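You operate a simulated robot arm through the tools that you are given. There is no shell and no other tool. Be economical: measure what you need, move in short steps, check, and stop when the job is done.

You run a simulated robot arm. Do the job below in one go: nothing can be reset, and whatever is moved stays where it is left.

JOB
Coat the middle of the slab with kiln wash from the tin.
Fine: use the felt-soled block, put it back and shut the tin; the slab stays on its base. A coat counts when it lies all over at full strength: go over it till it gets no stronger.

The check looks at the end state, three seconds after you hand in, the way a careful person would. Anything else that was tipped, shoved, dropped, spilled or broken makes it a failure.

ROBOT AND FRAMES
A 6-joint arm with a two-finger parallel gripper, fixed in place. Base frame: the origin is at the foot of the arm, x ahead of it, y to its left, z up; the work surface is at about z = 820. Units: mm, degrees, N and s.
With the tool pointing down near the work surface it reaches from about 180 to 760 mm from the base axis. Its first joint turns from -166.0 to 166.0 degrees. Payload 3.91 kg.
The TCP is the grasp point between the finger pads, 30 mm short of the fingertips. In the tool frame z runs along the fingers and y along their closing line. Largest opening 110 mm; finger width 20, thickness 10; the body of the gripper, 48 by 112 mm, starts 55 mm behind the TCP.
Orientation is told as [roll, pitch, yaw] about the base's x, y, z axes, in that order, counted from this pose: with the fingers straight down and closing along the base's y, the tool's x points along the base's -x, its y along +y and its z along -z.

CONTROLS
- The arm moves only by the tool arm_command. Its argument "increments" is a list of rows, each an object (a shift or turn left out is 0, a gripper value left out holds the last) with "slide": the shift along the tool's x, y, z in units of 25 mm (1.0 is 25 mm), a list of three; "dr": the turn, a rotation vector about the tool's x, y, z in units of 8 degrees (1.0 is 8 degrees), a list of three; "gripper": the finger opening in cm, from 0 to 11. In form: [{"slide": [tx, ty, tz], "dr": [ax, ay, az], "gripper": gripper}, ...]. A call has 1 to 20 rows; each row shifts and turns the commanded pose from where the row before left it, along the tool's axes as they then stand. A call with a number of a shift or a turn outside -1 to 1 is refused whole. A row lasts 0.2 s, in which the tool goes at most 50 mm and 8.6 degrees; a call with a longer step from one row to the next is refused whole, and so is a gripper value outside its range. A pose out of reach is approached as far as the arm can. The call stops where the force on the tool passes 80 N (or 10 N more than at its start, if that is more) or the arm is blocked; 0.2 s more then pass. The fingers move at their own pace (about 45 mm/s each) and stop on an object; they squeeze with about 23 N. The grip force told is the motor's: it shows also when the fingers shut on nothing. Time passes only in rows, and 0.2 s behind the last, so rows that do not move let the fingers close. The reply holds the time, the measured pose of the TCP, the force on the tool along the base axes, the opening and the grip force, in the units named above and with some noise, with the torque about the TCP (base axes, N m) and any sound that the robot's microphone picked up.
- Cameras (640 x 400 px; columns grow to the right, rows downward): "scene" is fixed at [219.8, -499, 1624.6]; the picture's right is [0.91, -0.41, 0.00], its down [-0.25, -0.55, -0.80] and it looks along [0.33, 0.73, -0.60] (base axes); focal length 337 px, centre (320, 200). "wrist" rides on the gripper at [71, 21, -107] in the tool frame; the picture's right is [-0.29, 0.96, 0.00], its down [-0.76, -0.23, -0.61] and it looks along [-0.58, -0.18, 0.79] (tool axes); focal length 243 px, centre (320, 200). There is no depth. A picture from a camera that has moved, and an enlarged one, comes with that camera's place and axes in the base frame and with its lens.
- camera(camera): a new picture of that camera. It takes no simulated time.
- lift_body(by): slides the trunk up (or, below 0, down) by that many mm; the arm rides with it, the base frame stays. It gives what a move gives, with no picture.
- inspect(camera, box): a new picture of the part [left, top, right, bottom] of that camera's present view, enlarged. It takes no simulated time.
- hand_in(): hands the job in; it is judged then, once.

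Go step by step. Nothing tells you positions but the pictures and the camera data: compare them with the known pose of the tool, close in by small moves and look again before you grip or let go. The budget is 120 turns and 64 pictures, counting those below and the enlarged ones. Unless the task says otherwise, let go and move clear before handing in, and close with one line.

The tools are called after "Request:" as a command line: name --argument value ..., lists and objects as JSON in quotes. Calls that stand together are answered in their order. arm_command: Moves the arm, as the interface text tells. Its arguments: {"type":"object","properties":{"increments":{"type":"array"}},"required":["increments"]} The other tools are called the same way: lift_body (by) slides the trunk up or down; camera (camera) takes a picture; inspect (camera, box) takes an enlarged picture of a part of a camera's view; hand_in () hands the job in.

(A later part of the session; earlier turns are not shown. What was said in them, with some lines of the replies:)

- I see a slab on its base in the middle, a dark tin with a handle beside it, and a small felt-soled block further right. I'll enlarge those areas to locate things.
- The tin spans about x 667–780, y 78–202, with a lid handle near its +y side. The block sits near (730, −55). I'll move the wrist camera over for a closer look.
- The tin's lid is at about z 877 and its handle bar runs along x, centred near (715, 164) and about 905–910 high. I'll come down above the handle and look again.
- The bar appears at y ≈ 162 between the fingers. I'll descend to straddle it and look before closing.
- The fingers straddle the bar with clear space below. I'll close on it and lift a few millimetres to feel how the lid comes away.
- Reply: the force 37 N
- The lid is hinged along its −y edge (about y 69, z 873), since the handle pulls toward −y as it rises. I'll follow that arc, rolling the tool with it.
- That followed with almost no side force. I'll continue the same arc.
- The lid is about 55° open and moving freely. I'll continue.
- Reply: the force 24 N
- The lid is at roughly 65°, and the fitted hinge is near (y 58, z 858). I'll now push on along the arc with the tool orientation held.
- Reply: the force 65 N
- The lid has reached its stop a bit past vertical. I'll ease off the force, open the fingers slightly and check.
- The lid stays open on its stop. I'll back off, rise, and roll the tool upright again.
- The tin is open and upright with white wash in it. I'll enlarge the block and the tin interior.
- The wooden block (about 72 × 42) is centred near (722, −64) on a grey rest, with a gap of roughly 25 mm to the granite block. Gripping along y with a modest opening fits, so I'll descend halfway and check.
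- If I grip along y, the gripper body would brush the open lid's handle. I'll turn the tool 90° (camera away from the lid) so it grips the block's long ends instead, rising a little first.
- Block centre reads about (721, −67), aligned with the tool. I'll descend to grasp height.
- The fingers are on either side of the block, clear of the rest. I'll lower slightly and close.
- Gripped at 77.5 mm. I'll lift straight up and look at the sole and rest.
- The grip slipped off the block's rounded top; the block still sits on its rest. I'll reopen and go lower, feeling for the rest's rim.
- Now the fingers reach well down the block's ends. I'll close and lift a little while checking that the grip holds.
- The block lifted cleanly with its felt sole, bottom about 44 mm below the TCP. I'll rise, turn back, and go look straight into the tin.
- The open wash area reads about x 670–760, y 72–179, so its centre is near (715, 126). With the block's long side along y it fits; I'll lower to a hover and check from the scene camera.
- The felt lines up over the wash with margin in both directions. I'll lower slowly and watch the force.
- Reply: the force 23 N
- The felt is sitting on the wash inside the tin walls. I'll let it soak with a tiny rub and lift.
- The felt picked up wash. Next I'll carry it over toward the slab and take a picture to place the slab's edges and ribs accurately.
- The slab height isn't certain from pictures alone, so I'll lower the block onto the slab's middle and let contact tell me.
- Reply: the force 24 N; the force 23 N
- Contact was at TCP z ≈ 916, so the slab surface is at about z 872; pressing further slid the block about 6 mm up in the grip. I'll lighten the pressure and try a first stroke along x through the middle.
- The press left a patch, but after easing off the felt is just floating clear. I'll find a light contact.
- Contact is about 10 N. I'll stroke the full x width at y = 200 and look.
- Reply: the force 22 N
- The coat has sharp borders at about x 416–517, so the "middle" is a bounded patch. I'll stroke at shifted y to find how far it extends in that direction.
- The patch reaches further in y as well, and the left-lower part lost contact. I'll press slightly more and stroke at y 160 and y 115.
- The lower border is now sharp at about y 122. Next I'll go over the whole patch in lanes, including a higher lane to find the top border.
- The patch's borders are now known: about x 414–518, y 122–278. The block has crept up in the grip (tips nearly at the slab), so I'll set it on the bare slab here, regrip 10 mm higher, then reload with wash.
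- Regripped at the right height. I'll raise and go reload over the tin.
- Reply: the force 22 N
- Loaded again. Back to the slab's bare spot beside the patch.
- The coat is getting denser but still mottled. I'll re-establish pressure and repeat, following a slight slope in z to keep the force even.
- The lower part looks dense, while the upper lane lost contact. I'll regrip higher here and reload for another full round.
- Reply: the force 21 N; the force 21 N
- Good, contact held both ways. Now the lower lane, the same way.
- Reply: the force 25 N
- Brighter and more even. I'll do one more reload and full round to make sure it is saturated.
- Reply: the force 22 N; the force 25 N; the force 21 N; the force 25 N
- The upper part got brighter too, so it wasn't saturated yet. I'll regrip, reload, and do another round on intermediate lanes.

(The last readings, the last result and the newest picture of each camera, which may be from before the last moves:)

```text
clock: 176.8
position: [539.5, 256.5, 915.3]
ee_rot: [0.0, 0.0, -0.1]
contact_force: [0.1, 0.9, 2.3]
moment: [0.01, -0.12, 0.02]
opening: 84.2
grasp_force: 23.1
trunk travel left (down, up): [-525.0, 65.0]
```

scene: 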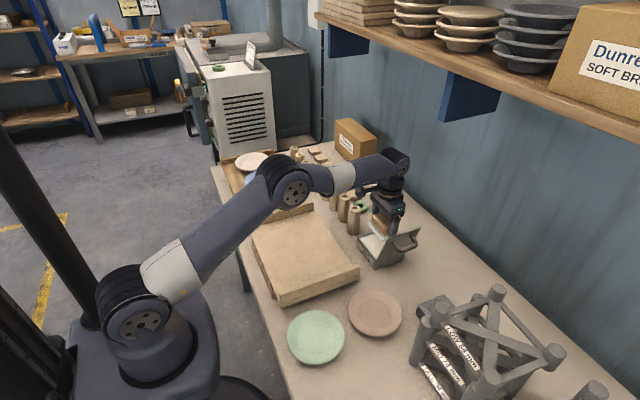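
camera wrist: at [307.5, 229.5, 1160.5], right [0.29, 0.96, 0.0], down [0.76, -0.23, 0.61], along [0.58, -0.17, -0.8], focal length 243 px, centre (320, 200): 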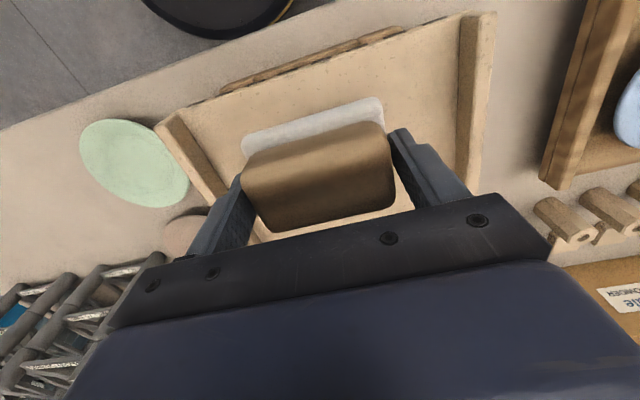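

Request:
arm_command --increments '[{"slide": [0, 0, 0.05]}, {"slide": [0.83, 0, -0.005]}, {"slide": [0.83, 0, -0.008]}, {"slide": [0.83, 0, -0.008]}, {"slide": [0.83, 0, -0.008]}, {"slide": [0.83, 0, -0.008]}, {"slide": [0.83, 0, -0.008]}, {"slide": [0.83, 0, -0.008]}, {"slide": [-0.83, 0, 0.01]}, {"slide": [-0.83, 0, 0.01]}, {"slide": [-0.83, 0, 0.01]}, {"slide": [-0.83, 0, 0.01]}, {"slide": [-0.83, 0, 0.01]}, {"slide": [-0.83, 0, 0.01]}, {"slide": [-0.83, 0, 0.01]}, {"slide": [0, -0.68, 0.015]}, {"slide": [0, -0.68, 0.015]}, {}]'

Request:
arm_command --increments '[{"slide": [0.83, 0, -0.005]}, {"slide": [0.83, 0, -0.008]}, {"slide": [0.83, 0, -0.008]}, {"slide": [0.83, 0, -0.008]}, {"slide": [0.83, 0, -0.008]}, {"slide": [0.83, 0, -0.008]}, {"slide": [0.83, 0, -0.008]}, {"slide": [-0.83, 0, 0.01]}, {"slide": [-0.83, 0, 0.01]}, {"slide": [-0.83, 0, 0.01]}, {"slide": [-0.83, 0, 0.01]}, {"slide": [-0.83, 0, 0.01]}, {"slide": [-0.83, 0, 0.01]}, {"slide": [-0.83, 0, 0.01]}, {"slide": [0, -0.68, 0.015]}, {"slide": [0, -0.68, 0.015]}, {}]'

Request:
arm_command --increments '[{"slide": [0.83, 0, -0.005]}, {"slide": [0.83, 0, -0.008]}, {"slide": [0.83, 0, -0.008]}, {"slide": [0.83, 0, -0.008]}, {"slide": [0.83, 0, -0.008]}, {"slide": [0.83, 0, -0.008]}, {"slide": [0.83, 0, -0.008]}, {"slide": [-0.83, 0, 0.01]}, {"slide": [-0.83, 0, 0.01]}, {"slide": [-0.83, 0, 0.01]}, {"slide": [-0.83, 0, 0.01]}, {"slide": [-0.83, 0, 0.01]}, {"slide": [-0.83, 0, 0.01]}, {"slide": [-0.83, 0, 0.01]}, {"slide": [0, -0.68, 0.015]}, {"slide": [0, -0.68, 0.015]}, {}]'

Request:
arm_command --increments '[{"slide": [0.83, 0, -0.005]}, {"slide": [0.83, 0, -0.008]}, {"slide": [0.83, 0, -0.008]}, {"slide": [0.83, 0, -0.008]}, {"slide": [0.83, 0, -0.008]}, {"slide": [0.83, 0, -0.008]}, {"slide": [0.83, 0, -0.008]}, {"slide": [-0.83, 0, 0.01]}, {"slide": [-0.83, 0, 0.01]}, {"slide": [-0.83, 0, 0.01]}, {"slide": [-0.83, 0, 0.01]}, {"slide": [-0.83, 0, 0.01]}, {"slide": [-0.83, 0, 0.01]}, {"slide": [-0.83, 0, 0.01]}, {}]'

Request:
inspect --camera "scene" --box '[260, 210, 340, 270]'

```text
clock: 180.6
position: [541.3, 223.7, 915.4]
ee_rot: [0.2, -0.2, 0.1]
contact_force: [1.2, 7.2, 22.0]
moment: [0.38, 0.22, -0.03]
opening: 84.5
grasp_force: 23.2
trunk travel left (down, up): [-525.0, 65.0]
```

```text
clock: 184.2
position: [541.3, 190.7, 914.3]
ee_rot: [0.2, -0.1, 0.1]
contact_force: [1.7, 4.8, 16.8]
moment: [0.0, 0.24, -0.04]
opening: 84.1
grasp_force: 23.0
trunk travel left (down, up): [-525.0, 65.0]
```

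```text
clock: 187.8
position: [542.0, 156.4, 913.4]
ee_rot: [0.2, -0.1, 0.1]
contact_force: [1.1, 4.8, 15.9]
moment: [0.04, 0.2, -0.03]
opening: 84.1
grasp_force: 23.3
trunk travel left (down, up): [-525.0, 65.0]
```

```text
clock: 191.0
position: [540.2, 154.1, 911.6]
ee_rot: [0.1, 0.1, 0.1]
contact_force: [-6.2, -0.1, 20.7]
moment: [0.05, 0.16, 0.01]
opening: 84.5
grasp_force: 23.0
trunk travel left (down, up): [-525.0, 65.0]
```

```text
6.67 times, centred on (300, 240) of scene
camera zoom: at [219.8, -499.0, 1624.6], right [0.91, -0.41, 0.0], down [-0.25, -0.55, -0.8], along [0.33, 0.73, -0.6], focal length 2244 px, centre (453, -67)
```

zoom: 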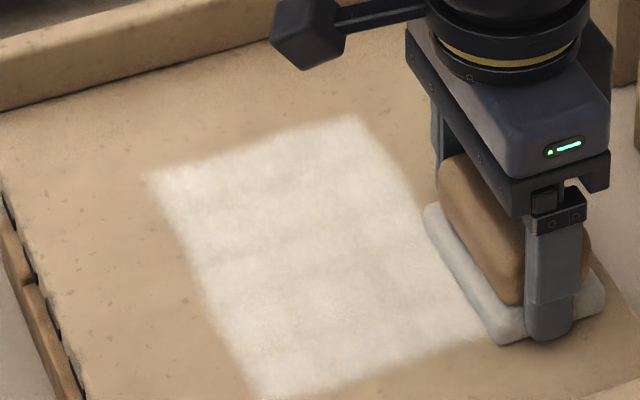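

The coat no longer changes, so it is at full strength, and the slab sits as before. Now I'll return the block: up, over the lid, turn, and down at (721, −65).

Request:
arm_command --increments '[{"slide": [0, 0, -0.9]}, {"slide": [0, 0, -0.9]}, {"slide": [0, 0, -0.9]}, {"slide": [0, 0, -0.9]}, {"slide": [0, 0, -0.9]}, {"slide": [0, 0, -0.9]}, {"slide": [0, 0, -0.9]}, {"slide": [0, 0, -0.9]}, {"slide": [-0.724, -0.876, 0]}, {"slide": [-0.724, -0.876, 0]}, {"slide": [-0.724, -0.876, 0]}, {"slide": [-0.724, -0.876, 0]}, {"slide": [-0.724, -0.876, 0]}, {"slide": [-0.724, -0.876, 0]}, {"slide": [-0.724, -0.876, 0]}, {"slide": [-0.724, -0.876, 0]}, {"slide": [-0.724, -0.876, 0]}, {"slide": [-0.724, -0.876, 0]}, {}]'

Request:
arm_command --increments '[{"dr": [0, 0, -0.9375]}, {"dr": [0, 0, -0.9375]}, {"dr": [0, 0, -0.9375]}, {"dr": [0, 0, -0.9375]}, {"dr": [0, 0, -0.9375]}, {"dr": [0, 0, -0.9375]}, {"dr": [0, 0, -0.9375]}, {"dr": [0, 0, -0.9375]}, {"dr": [0, 0, -0.9375]}, {"dr": [0, 0, -0.9375]}, {"dr": [0, 0, -0.9375]}, {"dr": [0, 0, -0.9375]}, {}]'

Request:
inspect --camera "scene" --box '[220, 180, 380, 310]'

```text
clock: 195.0
position: [724.4, -64.2, 1089.3]
ee_rot: [0.1, -0.1, 0.2]
contact_force: [0.6, 0.7, -0.7]
moment: [-0.03, 0.02, 0.04]
opening: 84.4
grasp_force: 22.9
trunk travel left (down, up): [-525.0, 65.0]
```

```text
clock: 197.8
position: [722.5, -64.7, 1089.6]
ee_rot: [0.1, 0.0, 90.2]
contact_force: [0.2, -0.6, -1.1]
moment: [0.01, -0.02, 0.0]
opening: 84.3
grasp_force: 22.7
trunk travel left (down, up): [-525.0, 65.0]
```

```text
3.08 times, centred on (300, 245) of scene
camera zoom: at [219.8, -499.0, 1624.6], right [0.91, -0.41, 0.0], down [-0.25, -0.55, -0.8], along [0.33, 0.73, -0.6], focal length 1036 px, centre (382, 62)
```

zoom: 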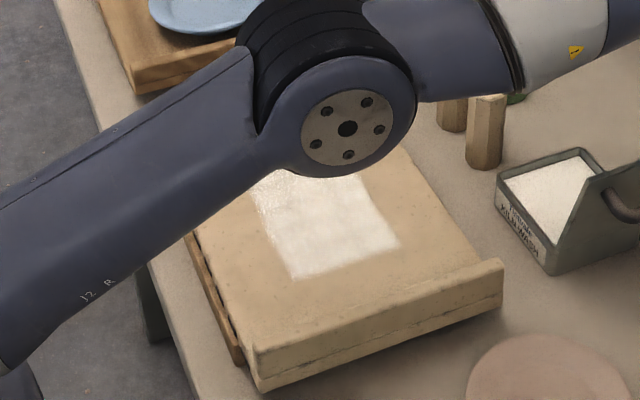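

The coat looks solid white. Lowering the block to its spot.

Request:
arm_command --increments '[{"slide": [0, 0, 0.93]}, {"slide": [0, 0, 0.93]}, {"slide": [0, 0, 0.93]}, {"slide": [0, 0, 0.93]}, {"slide": [0, 0, 0.93]}, {"slide": [0, 0, 0.93]}, {"slide": [0, 0, 0.93]}, {"slide": [0, 0, 0.93]}, {"slide": [0, 0, 0.93]}, {}]'

Request:
arm_command --increments '[{"slide": [0, 0, 0.15]}, {"slide": [0, 0, 0.15]}, {"slide": [0, 0, 0.15]}, {}]'

Request:
arm_command --increments '[{"slide": [0, 0, 0.1]}, {}]'

```text
clock: 200.0
position: [722.7, -64.2, 881.9]
ee_rot: [0.1, -0.1, 90.1]
contact_force: [0.1, -0.2, -0.8]
moment: [-0.02, 0.02, 0.01]
opening: 84.3
grasp_force: 22.8
trunk travel left (down, up): [-525.0, 65.0]
```

```text
clock: 201.0
position: [721.9, -64.1, 869.4]
ee_rot: [0.1, -0.2, 90.0]
contact_force: [0.0, 0.4, -1.5]
moment: [0.01, 0.03, 0.02]
opening: 84.5
grasp_force: 23.2
trunk travel left (down, up): [-525.0, 65.0]
```

```text
clock: 201.6
position: [722.0, -64.3, 867.1]
ee_rot: [0.1, -0.1, 90.0]
contact_force: [-0.1, -0.2, -0.9]
moment: [-0.01, -0.03, 0.0]
opening: 84.3
grasp_force: 23.1
trunk travel left (down, up): [-525.0, 65.0]
```

Request:
arm_command --increments '[{"slide": [0, 0, 0.1]}, {}]'

Request:
arm_command --increments '[{"slide": [0, 0, 0.08]}, {}]'

Request:
arm_command --increments '[{"slide": [0, 0, 0.08]}, {}]'

```text
clock: 202.2
position: [721.9, -64.2, 864.3]
ee_rot: [0.1, -0.1, 90.0]
contact_force: [-0.9, -0.4, -1.8]
moment: [-0.03, 0.02, -0.02]
opening: 84.3
grasp_force: 23.5
trunk travel left (down, up): [-525.0, 65.0]
```

```text
clock: 202.8
position: [722.5, -64.4, 864.1]
ee_rot: [0.1, -0.2, 90.0]
contact_force: [-0.4, 0.4, -1.0]
moment: [0.0, -0.01, 0.03]
opening: 84.5
grasp_force: 23.5
trunk travel left (down, up): [-525.0, 65.0]
```

```text
clock: 203.4
position: [721.7, -63.8, 860.3]
ee_rot: [0.1, 0.0, 90.0]
contact_force: [-0.4, 0.1, -0.1]
moment: [0.01, 0.02, 0.02]
opening: 84.7
grasp_force: 22.7
trunk travel left (down, up): [-525.0, 65.0]
```

Request:
arm_command --increments '[{"slide": [0, 0, 0.06]}, {}]'

Request:
inspect --camera "scene" --box '[385, 250, 465, 310]'

```text
clock: 204.0
position: [722.3, -64.7, 859.7]
ee_rot: [0.1, -0.1, 90.1]
contact_force: [0.4, 0.3, -1.3]
moment: [0.01, 0.0, 0.01]
opening: 84.2
grasp_force: 23.7
trunk travel left (down, up): [-525.0, 65.0]
```

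```text
6.67 times, centred on (425, 280) of scene
camera zoom: at [219.8, -499.0, 1624.6], right [0.91, -0.41, 0.0], down [-0.25, -0.55, -0.8], along [0.33, 0.73, -0.6], focal length 2244 px, centre (-380, -333)
```

zoom: 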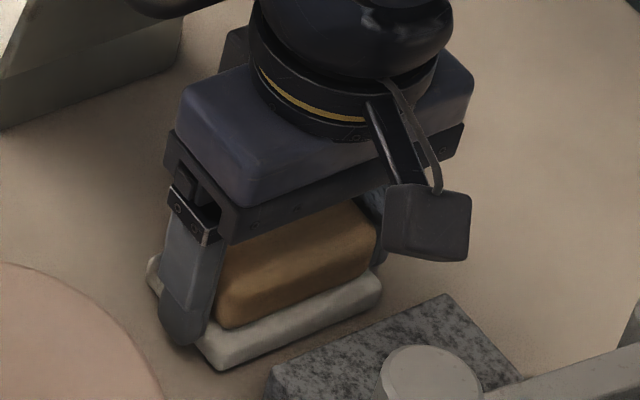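

Nearly down; a few more small steps to contact.

Request:
arm_command --increments '[{"slide": [0, 0, 0.06]}, {}]'

Request:
arm_command --increments '[{"slide": [0, 0, 0.05]}, {}]'

Request:
arm_command --increments '[{"slide": [0, 0, 0.04]}, {}]'

```text
clock: 204.6
position: [723.3, -63.5, 858.1]
ee_rot: [0.1, -0.1, 90.0]
contact_force: [-0.1, 0.4, -0.6]
moment: [0.0, 0.0, 0.03]
opening: 84.2
grasp_force: 22.6
trunk travel left (down, up): [-525.0, 65.0]
```

```text
clock: 205.2
position: [721.9, -65.1, 858.0]
ee_rot: [0.1, -0.1, 90.0]
contact_force: [0.0, 0.7, 4.4]
moment: [-0.05, 0.19, 0.01]
opening: 84.3
grasp_force: 23.2
trunk travel left (down, up): [-525.0, 65.0]
```

```text
clock: 205.8
position: [722.6, -63.3, 857.3]
ee_rot: [-0.1, -0.1, 90.0]
contact_force: [2.5, 0.0, 12.7]
moment: [-0.01, 0.38, 0.0]
opening: 84.3
grasp_force: 23.4
trunk travel left (down, up): [-525.0, 65.0]
```

The block is down. I'll open, rise straight up, and turn back.

Request:
arm_command --increments '[{"slide": [0, 0, -0.03]}, {"gripper": 10}, {}, {}, {"slide": [0, 0, -0.4]}, {"slide": [0, 0, -0.9]}, {"slide": [0, 0, -0.9]}, {"slide": [0, 0, -0.9]}, {"slide": [0, 0, -0.9]}, {"slide": [0, 0, -0.9]}, {"slide": [0, 0, -0.9]}, {"slide": [0, 0, -0.9]}, {"slide": [0, 0, -0.9]}, {"slide": [0, 0, -0.9]}]'

Request:
arm_command --increments '[{"dr": [0, 0, 0.9375]}, {"dr": [0, 0, 0.9375]}, {"dr": [0, 0, 0.9375]}, {"dr": [0, 0, 0.9375]}, {"dr": [0, 0, 0.9375]}, {"dr": [0, 0, 0.9375]}, {"dr": [0, 0, 0.9375]}, {"dr": [0, 0, 0.9375]}, {"dr": [0, 0, 0.9375]}, {"dr": [0, 0, 0.9375]}, {"dr": [0, 0, 0.9375]}, {"dr": [0, 0, 0.9375], "gripper": 0}, {}]'

Request:
camera --camera "wrist"

```text
clock: 208.8
position: [723.5, -64.9, 1068.3]
ee_rot: [0.1, -0.2, 90.0]
contact_force: [0.0, 0.3, -0.1]
moment: [0.03, 0.02, 0.01]
opening: 100.0
grasp_force: 0.2
trunk travel left (down, up): [-525.0, 65.0]
```

```text
clock: 211.6
position: [721.6, -63.7, 1069.1]
ee_rot: [0.2, 0.1, 0.0]
contact_force: [0.1, -0.4, 0.2]
moment: [0.01, 0.03, 0.03]
opening: 47.4
grasp_force: 0.0
trunk travel left (down, up): [-525.0, 65.0]
```

```text
9 pictures are left
camera wrist: at [651.3, -42.1, 1177.1], right [0.29, 0.96, 0.0], down [0.76, -0.23, 0.61], along [0.58, -0.18, -0.8], focal length 243 px, centre (320, 200)
```

wrist: 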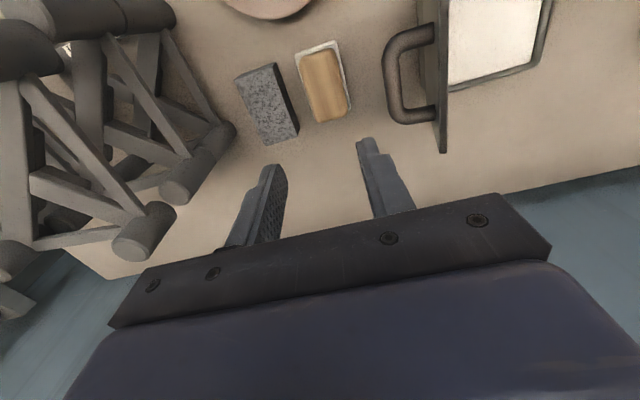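

The block is back on its spot. I'll now close the lid gently by regripping its handle and reversing the arc that opened it.

Request:
arm_command --increments '[{"slide": [0.44, 0.54, -0.42], "gripper": 2.4}, {}, {"dr": [-1, 0, 0]}, {"dr": [-1, 0, 0]}, {"dr": [-1, 0, 0]}, {"dr": [-1, 0, 0]}, {"dr": [-1, 0, 0]}, {"dr": [-1, 0, 0]}, {"dr": [-1, 0, 0]}, {"dr": [-1, 0, 0]}, {"slide": [0, -0.9, 0.44]}, {"slide": [0, -0.9, 0.44]}, {"slide": [0, -0.9, 0.44]}, {"slide": [0, -0.9, 0.44]}, {}]'

Request:
camera --camera "wrist"

```text
clock: 214.8
position: [711.3, -48.9, 981.4]
ee_rot: [64.1, 0.1, 0.0]
contact_force: [-1.0, 0.3, -0.2]
moment: [-0.01, 0.02, 0.04]
opening: 24.2
grasp_force: 0.0
trunk travel left (down, up): [-525.0, 65.0]
```

```text
8 pictures are left
camera wrist: at [640.9, -136.0, 1046.7], right [0.29, 0.42, 0.86], down [0.76, -0.65, 0.06], along [0.58, 0.64, -0.51], focal length 243 px, centre (320, 200)
```

wrist: 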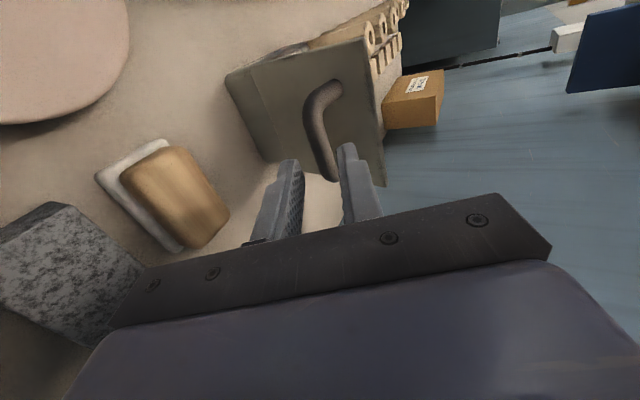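

Request:
arm_command --increments '[{"slide": [0, -0.156, 0.3]}, {"slide": [0, 0, 0.4]}, {"slide": [0, 0, 0.4]}, {"slide": [0, 0, 0.4]}, {"slide": [0, 0, 0.35]}, {}]'

Request:
inspect --camera "wrist" --box '[200, 50, 440, 230]'

```text
clock: 216.2
position: [711.6, -9.7, 956.3]
ee_rot: [64.1, 0.1, 0.0]
contact_force: [0.5, 0.7, -0.2]
moment: [0.02, -0.03, -0.01]
opening: 24.0
grasp_force: 0.1
trunk travel left (down, up): [-525.0, 65.0]
```

```text
2.22 times, centred on (320, 140) of wrist
camera zoom: at [640.6, -96.8, 1023.1], right [0.29, 0.42, 0.86], down [0.76, -0.65, 0.06], along [0.58, 0.64, -0.51], focal length 539 px, centre (320, 333)
```

zoom: 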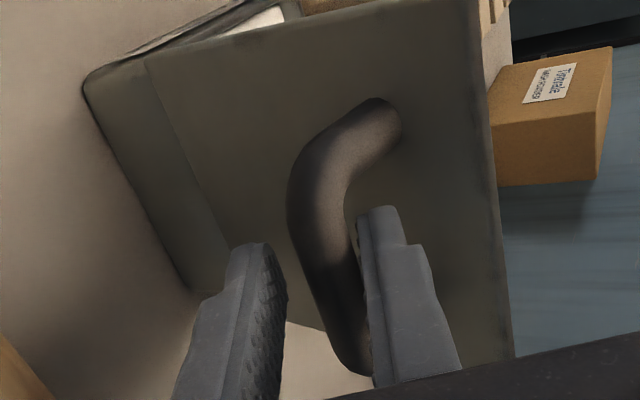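

Request:
arm_command --increments '[{"gripper": 0}, {}, {}, {"slide": [0, 0.226, 0.124]}, {"slide": [0, 0.226, 0.124]}, {"slide": [0, 0.265, 0.216]}, {"slide": [0, 0.265, 0.216]}, {"slide": [0, 0.265, 0.216]}, {}]'

Request:
arm_command --increments '[{"slide": [0, 0.19, 0.29]}, {"slide": [0, 0.19, 0.29]}, {"slide": [0, 0.19, 0.29]}, {"slide": [0, 0.19, 0.29]}, {}]'

```text
clock: 218.2
position: [710.5, 23.5, 973.2]
ee_rot: [64.1, 0.1, 0.0]
contact_force: [10.8, -2.0, 7.1]
moment: [0.07, -0.62, -0.37]
opening: 13.5
grasp_force: 44.8
trunk travel left (down, up): [-525.0, 65.0]
```

```text
clock: 219.4
position: [711.0, 57.5, 975.7]
ee_rot: [64.1, 0.3, 0.0]
contact_force: [1.8, -1.4, -7.9]
moment: [-0.14, -0.48, -0.39]
opening: 13.4
grasp_force: 44.5
trunk travel left (down, up): [-525.0, 65.0]
```

Request:
arm_command --increments '[{"slide": [0, 0.14, 0.25], "dr": [0.5, 0, 0]}, {"slide": [0, 0.13, 0.25], "dr": [0.5, 0, 0]}, {"slide": [0, 0.13, 0.25], "dr": [0.5, 0, 0]}, {"slide": [0, 0.13, 0.25], "dr": [0.5, 0, 0]}]'

Request:
arm_command --increments '[{"slide": [0, 0.135, 0.244], "dr": [0.5, 0, 0]}, {"slide": [0, 0.135, 0.244], "dr": [0.5, 0, 0]}, {"slide": [0, 0.135, 0.244], "dr": [0.5, 0, 0]}, {"slide": [0, 0.135, 0.244], "dr": [0.5, 0, 0]}]'

```text
clock: 220.4
position: [709.8, 85.1, 973.9]
ee_rot: [48.1, 0.4, 0.2]
contact_force: [-4.8, -4.5, -24.6]
moment: [0.05, 0.05, 0.5]
opening: 13.8
grasp_force: 45.5
trunk travel left (down, up): [-525.0, 65.0]
```

```text
clock: 221.4
position: [711.0, 109.6, 966.3]
ee_rot: [32.1, 0.4, 0.0]
contact_force: [-11.5, -11.8, -26.2]
moment: [-0.02, -0.05, 0.2]
opening: 13.3
grasp_force: 45.0
trunk travel left (down, up): [-525.0, 65.0]
```

Request:
arm_command --increments '[{"slide": [0, 0.117, 0.318], "dr": [0.5, 0, 0]}, {"slide": [0, 0.139, 0.31], "dr": [0.5, 0, 0]}, {"slide": [0, 0.16, 0.299], "dr": [0.5, 0, 0]}, {"slide": [0, 0.18, 0.287], "dr": [0.5, 0, 0]}]'

```text
clock: 222.4
position: [711.3, 137.8, 946.9]
ee_rot: [16.2, 0.2, 0.0]
contact_force: [-13.8, -15.0, -16.0]
moment: [-0.12, -0.22, 0.06]
opening: 13.4
grasp_force: 44.9
trunk travel left (down, up): [-525.0, 65.0]
```

Request:
arm_command --increments '[{"slide": [0, 0.107, 0.264], "dr": [0.5, 0, 0]}, {"slide": [0, 0.126, 0.256], "dr": [0.5, 0, 0]}, {"slide": [0, 0.143, 0.246], "dr": [0.5, 0, 0]}, {"slide": [0, 0.16, 0.236], "dr": [0.5, 0, 0]}, {}]'

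Request:
arm_command --increments '[{"slide": [0, 0.08, 0.19]}, {"slide": [0, 0.08, 0.19]}, {}]'

Request:
inspect --camera "scene" --box '[340, 190, 430, 280]'

```text
clock: 223.6
position: [711.0, 154.8, 923.9]
ee_rot: [0.1, 0.1, 0.0]
contact_force: [-12.9, -17.2, -9.7]
moment: [-0.13, 0.51, 0.11]
opening: 13.2
grasp_force: 45.2
trunk travel left (down, up): [-525.0, 65.0]
```

```text
clock: 224.4
position: [710.8, 159.7, 916.6]
ee_rot: [0.1, 0.0, 0.0]
contact_force: [-11.8, -14.1, -4.7]
moment: [-0.29, 0.2, -0.01]
opening: 13.2
grasp_force: 45.0
trunk travel left (down, up): [-525.0, 65.0]
```

```text
4.44 times, centred on (385, 235) of scene
camera zoom: at [219.8, -499.0, 1624.6], right [0.91, -0.41, 0.0], down [-0.25, -0.55, -0.8], along [0.33, 0.73, -0.6], focal length 1496 px, centre (31, 44)
```

zoom: 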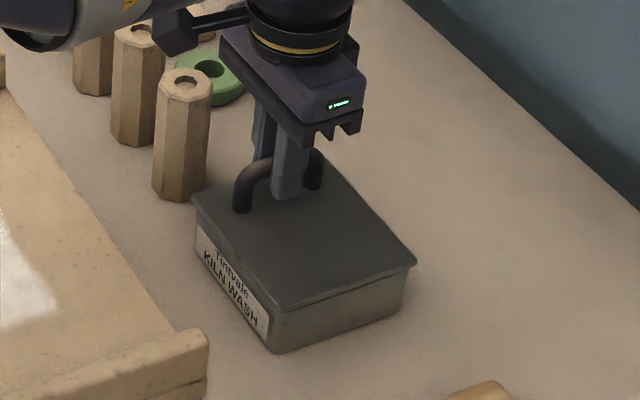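

The lid is practically shut; I'll press lightly until it seats.

Request:
arm_command --increments '[{"slide": [0, 0, 0.06]}, {"slide": [0, 0, 0.06]}, {"slide": [0, 0, 0.04]}, {}]'

```text
clock: 225.4
position: [710.4, 161.0, 915.0]
ee_rot: [0.1, -0.3, 0.1]
contact_force: [-1.8, -6.3, 18.6]
moment: [-0.11, 1.02, -0.04]
opening: 13.2
grasp_force: 45.3
trunk travel left (down, up): [-525.0, 65.0]
```

The lid is seated (915.0, pushing back at 19 N). I'll release, withdraw straight up, and check the whole scene.

Request:
arm_command --increments '[{"slide": [0, 0, -0.06]}, {"gripper": 6}, {}, {}, {}, {"slide": [0, 0, -0.6]}, {"slide": [0, 0, -0.9]}, {"slide": [0, 0, -0.9]}, {"slide": [0, 0, -0.9]}, {"slide": [0, 0, -0.9]}, {"slide": [0, 0, -0.9]}, {"slide": [0, 0, -0.9]}, {"slide": [0, 0, -0.9]}]'

Request:
camera --camera "scene"

Request:
inspect --camera "scene" --box '[240, 190, 440, 310]'

```text
clock: 228.2
position: [707.5, 158.5, 1086.8]
ee_rot: [0.1, 0.0, -0.1]
contact_force: [-0.4, -0.4, 0.2]
moment: [-0.01, 0.0, -0.02]
opening: 59.9
grasp_force: 0.0
trunk travel left (down, up): [-525.0, 65.0]
```

```text
5 pictures are left
```

scene: 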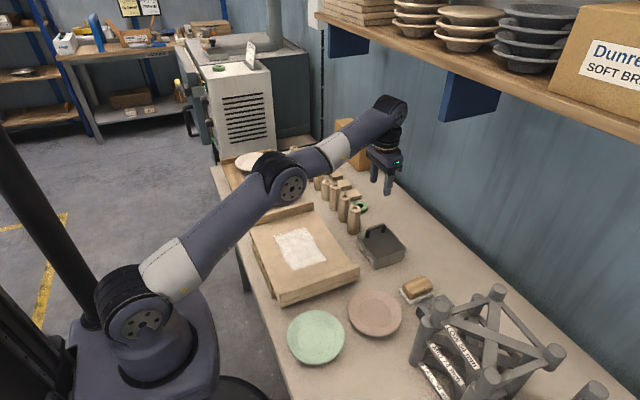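

```text
3.20 times, centred on (340, 250) of scene
camera zoom: at [219.8, -499.0, 1624.6], right [0.91, -0.41, 0.0], down [-0.25, -0.55, -0.8], along [0.33, 0.73, -0.6], focal length 1077 px, centre (256, 40)
```

zoom: 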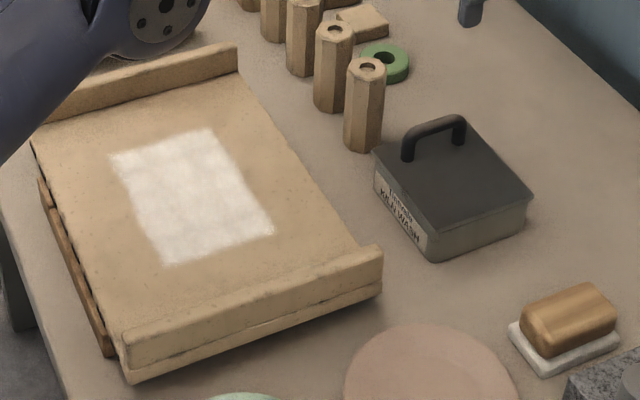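

The tin is shut, the block is back and the slab is in place. One closer look at the coat before handing in.

Request:
inspect --camera "scene" --box '[265, 220, 335, 275]'

```text
7.27 times, centred on (300, 248) of scene
camera zoom: at [219.8, -499.0, 1624.6], right [0.91, -0.41, 0.0], down [-0.25, -0.55, -0.8], along [0.33, 0.73, -0.6], focal length 2448 px, centre (466, -146)
```

zoom: 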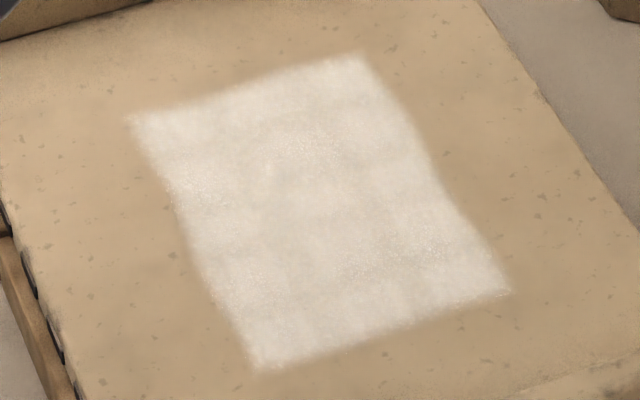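

The coat covers the whole patch evenly to its borders, so I'm handing in.

Request:
hand_in

```text
The job is handed in.
```

I coated the middle of the slab with kiln wash, going over it until another round made it no stronger; the felt-soled block is back in its place, the tin is shut, and the slab is still on its base.
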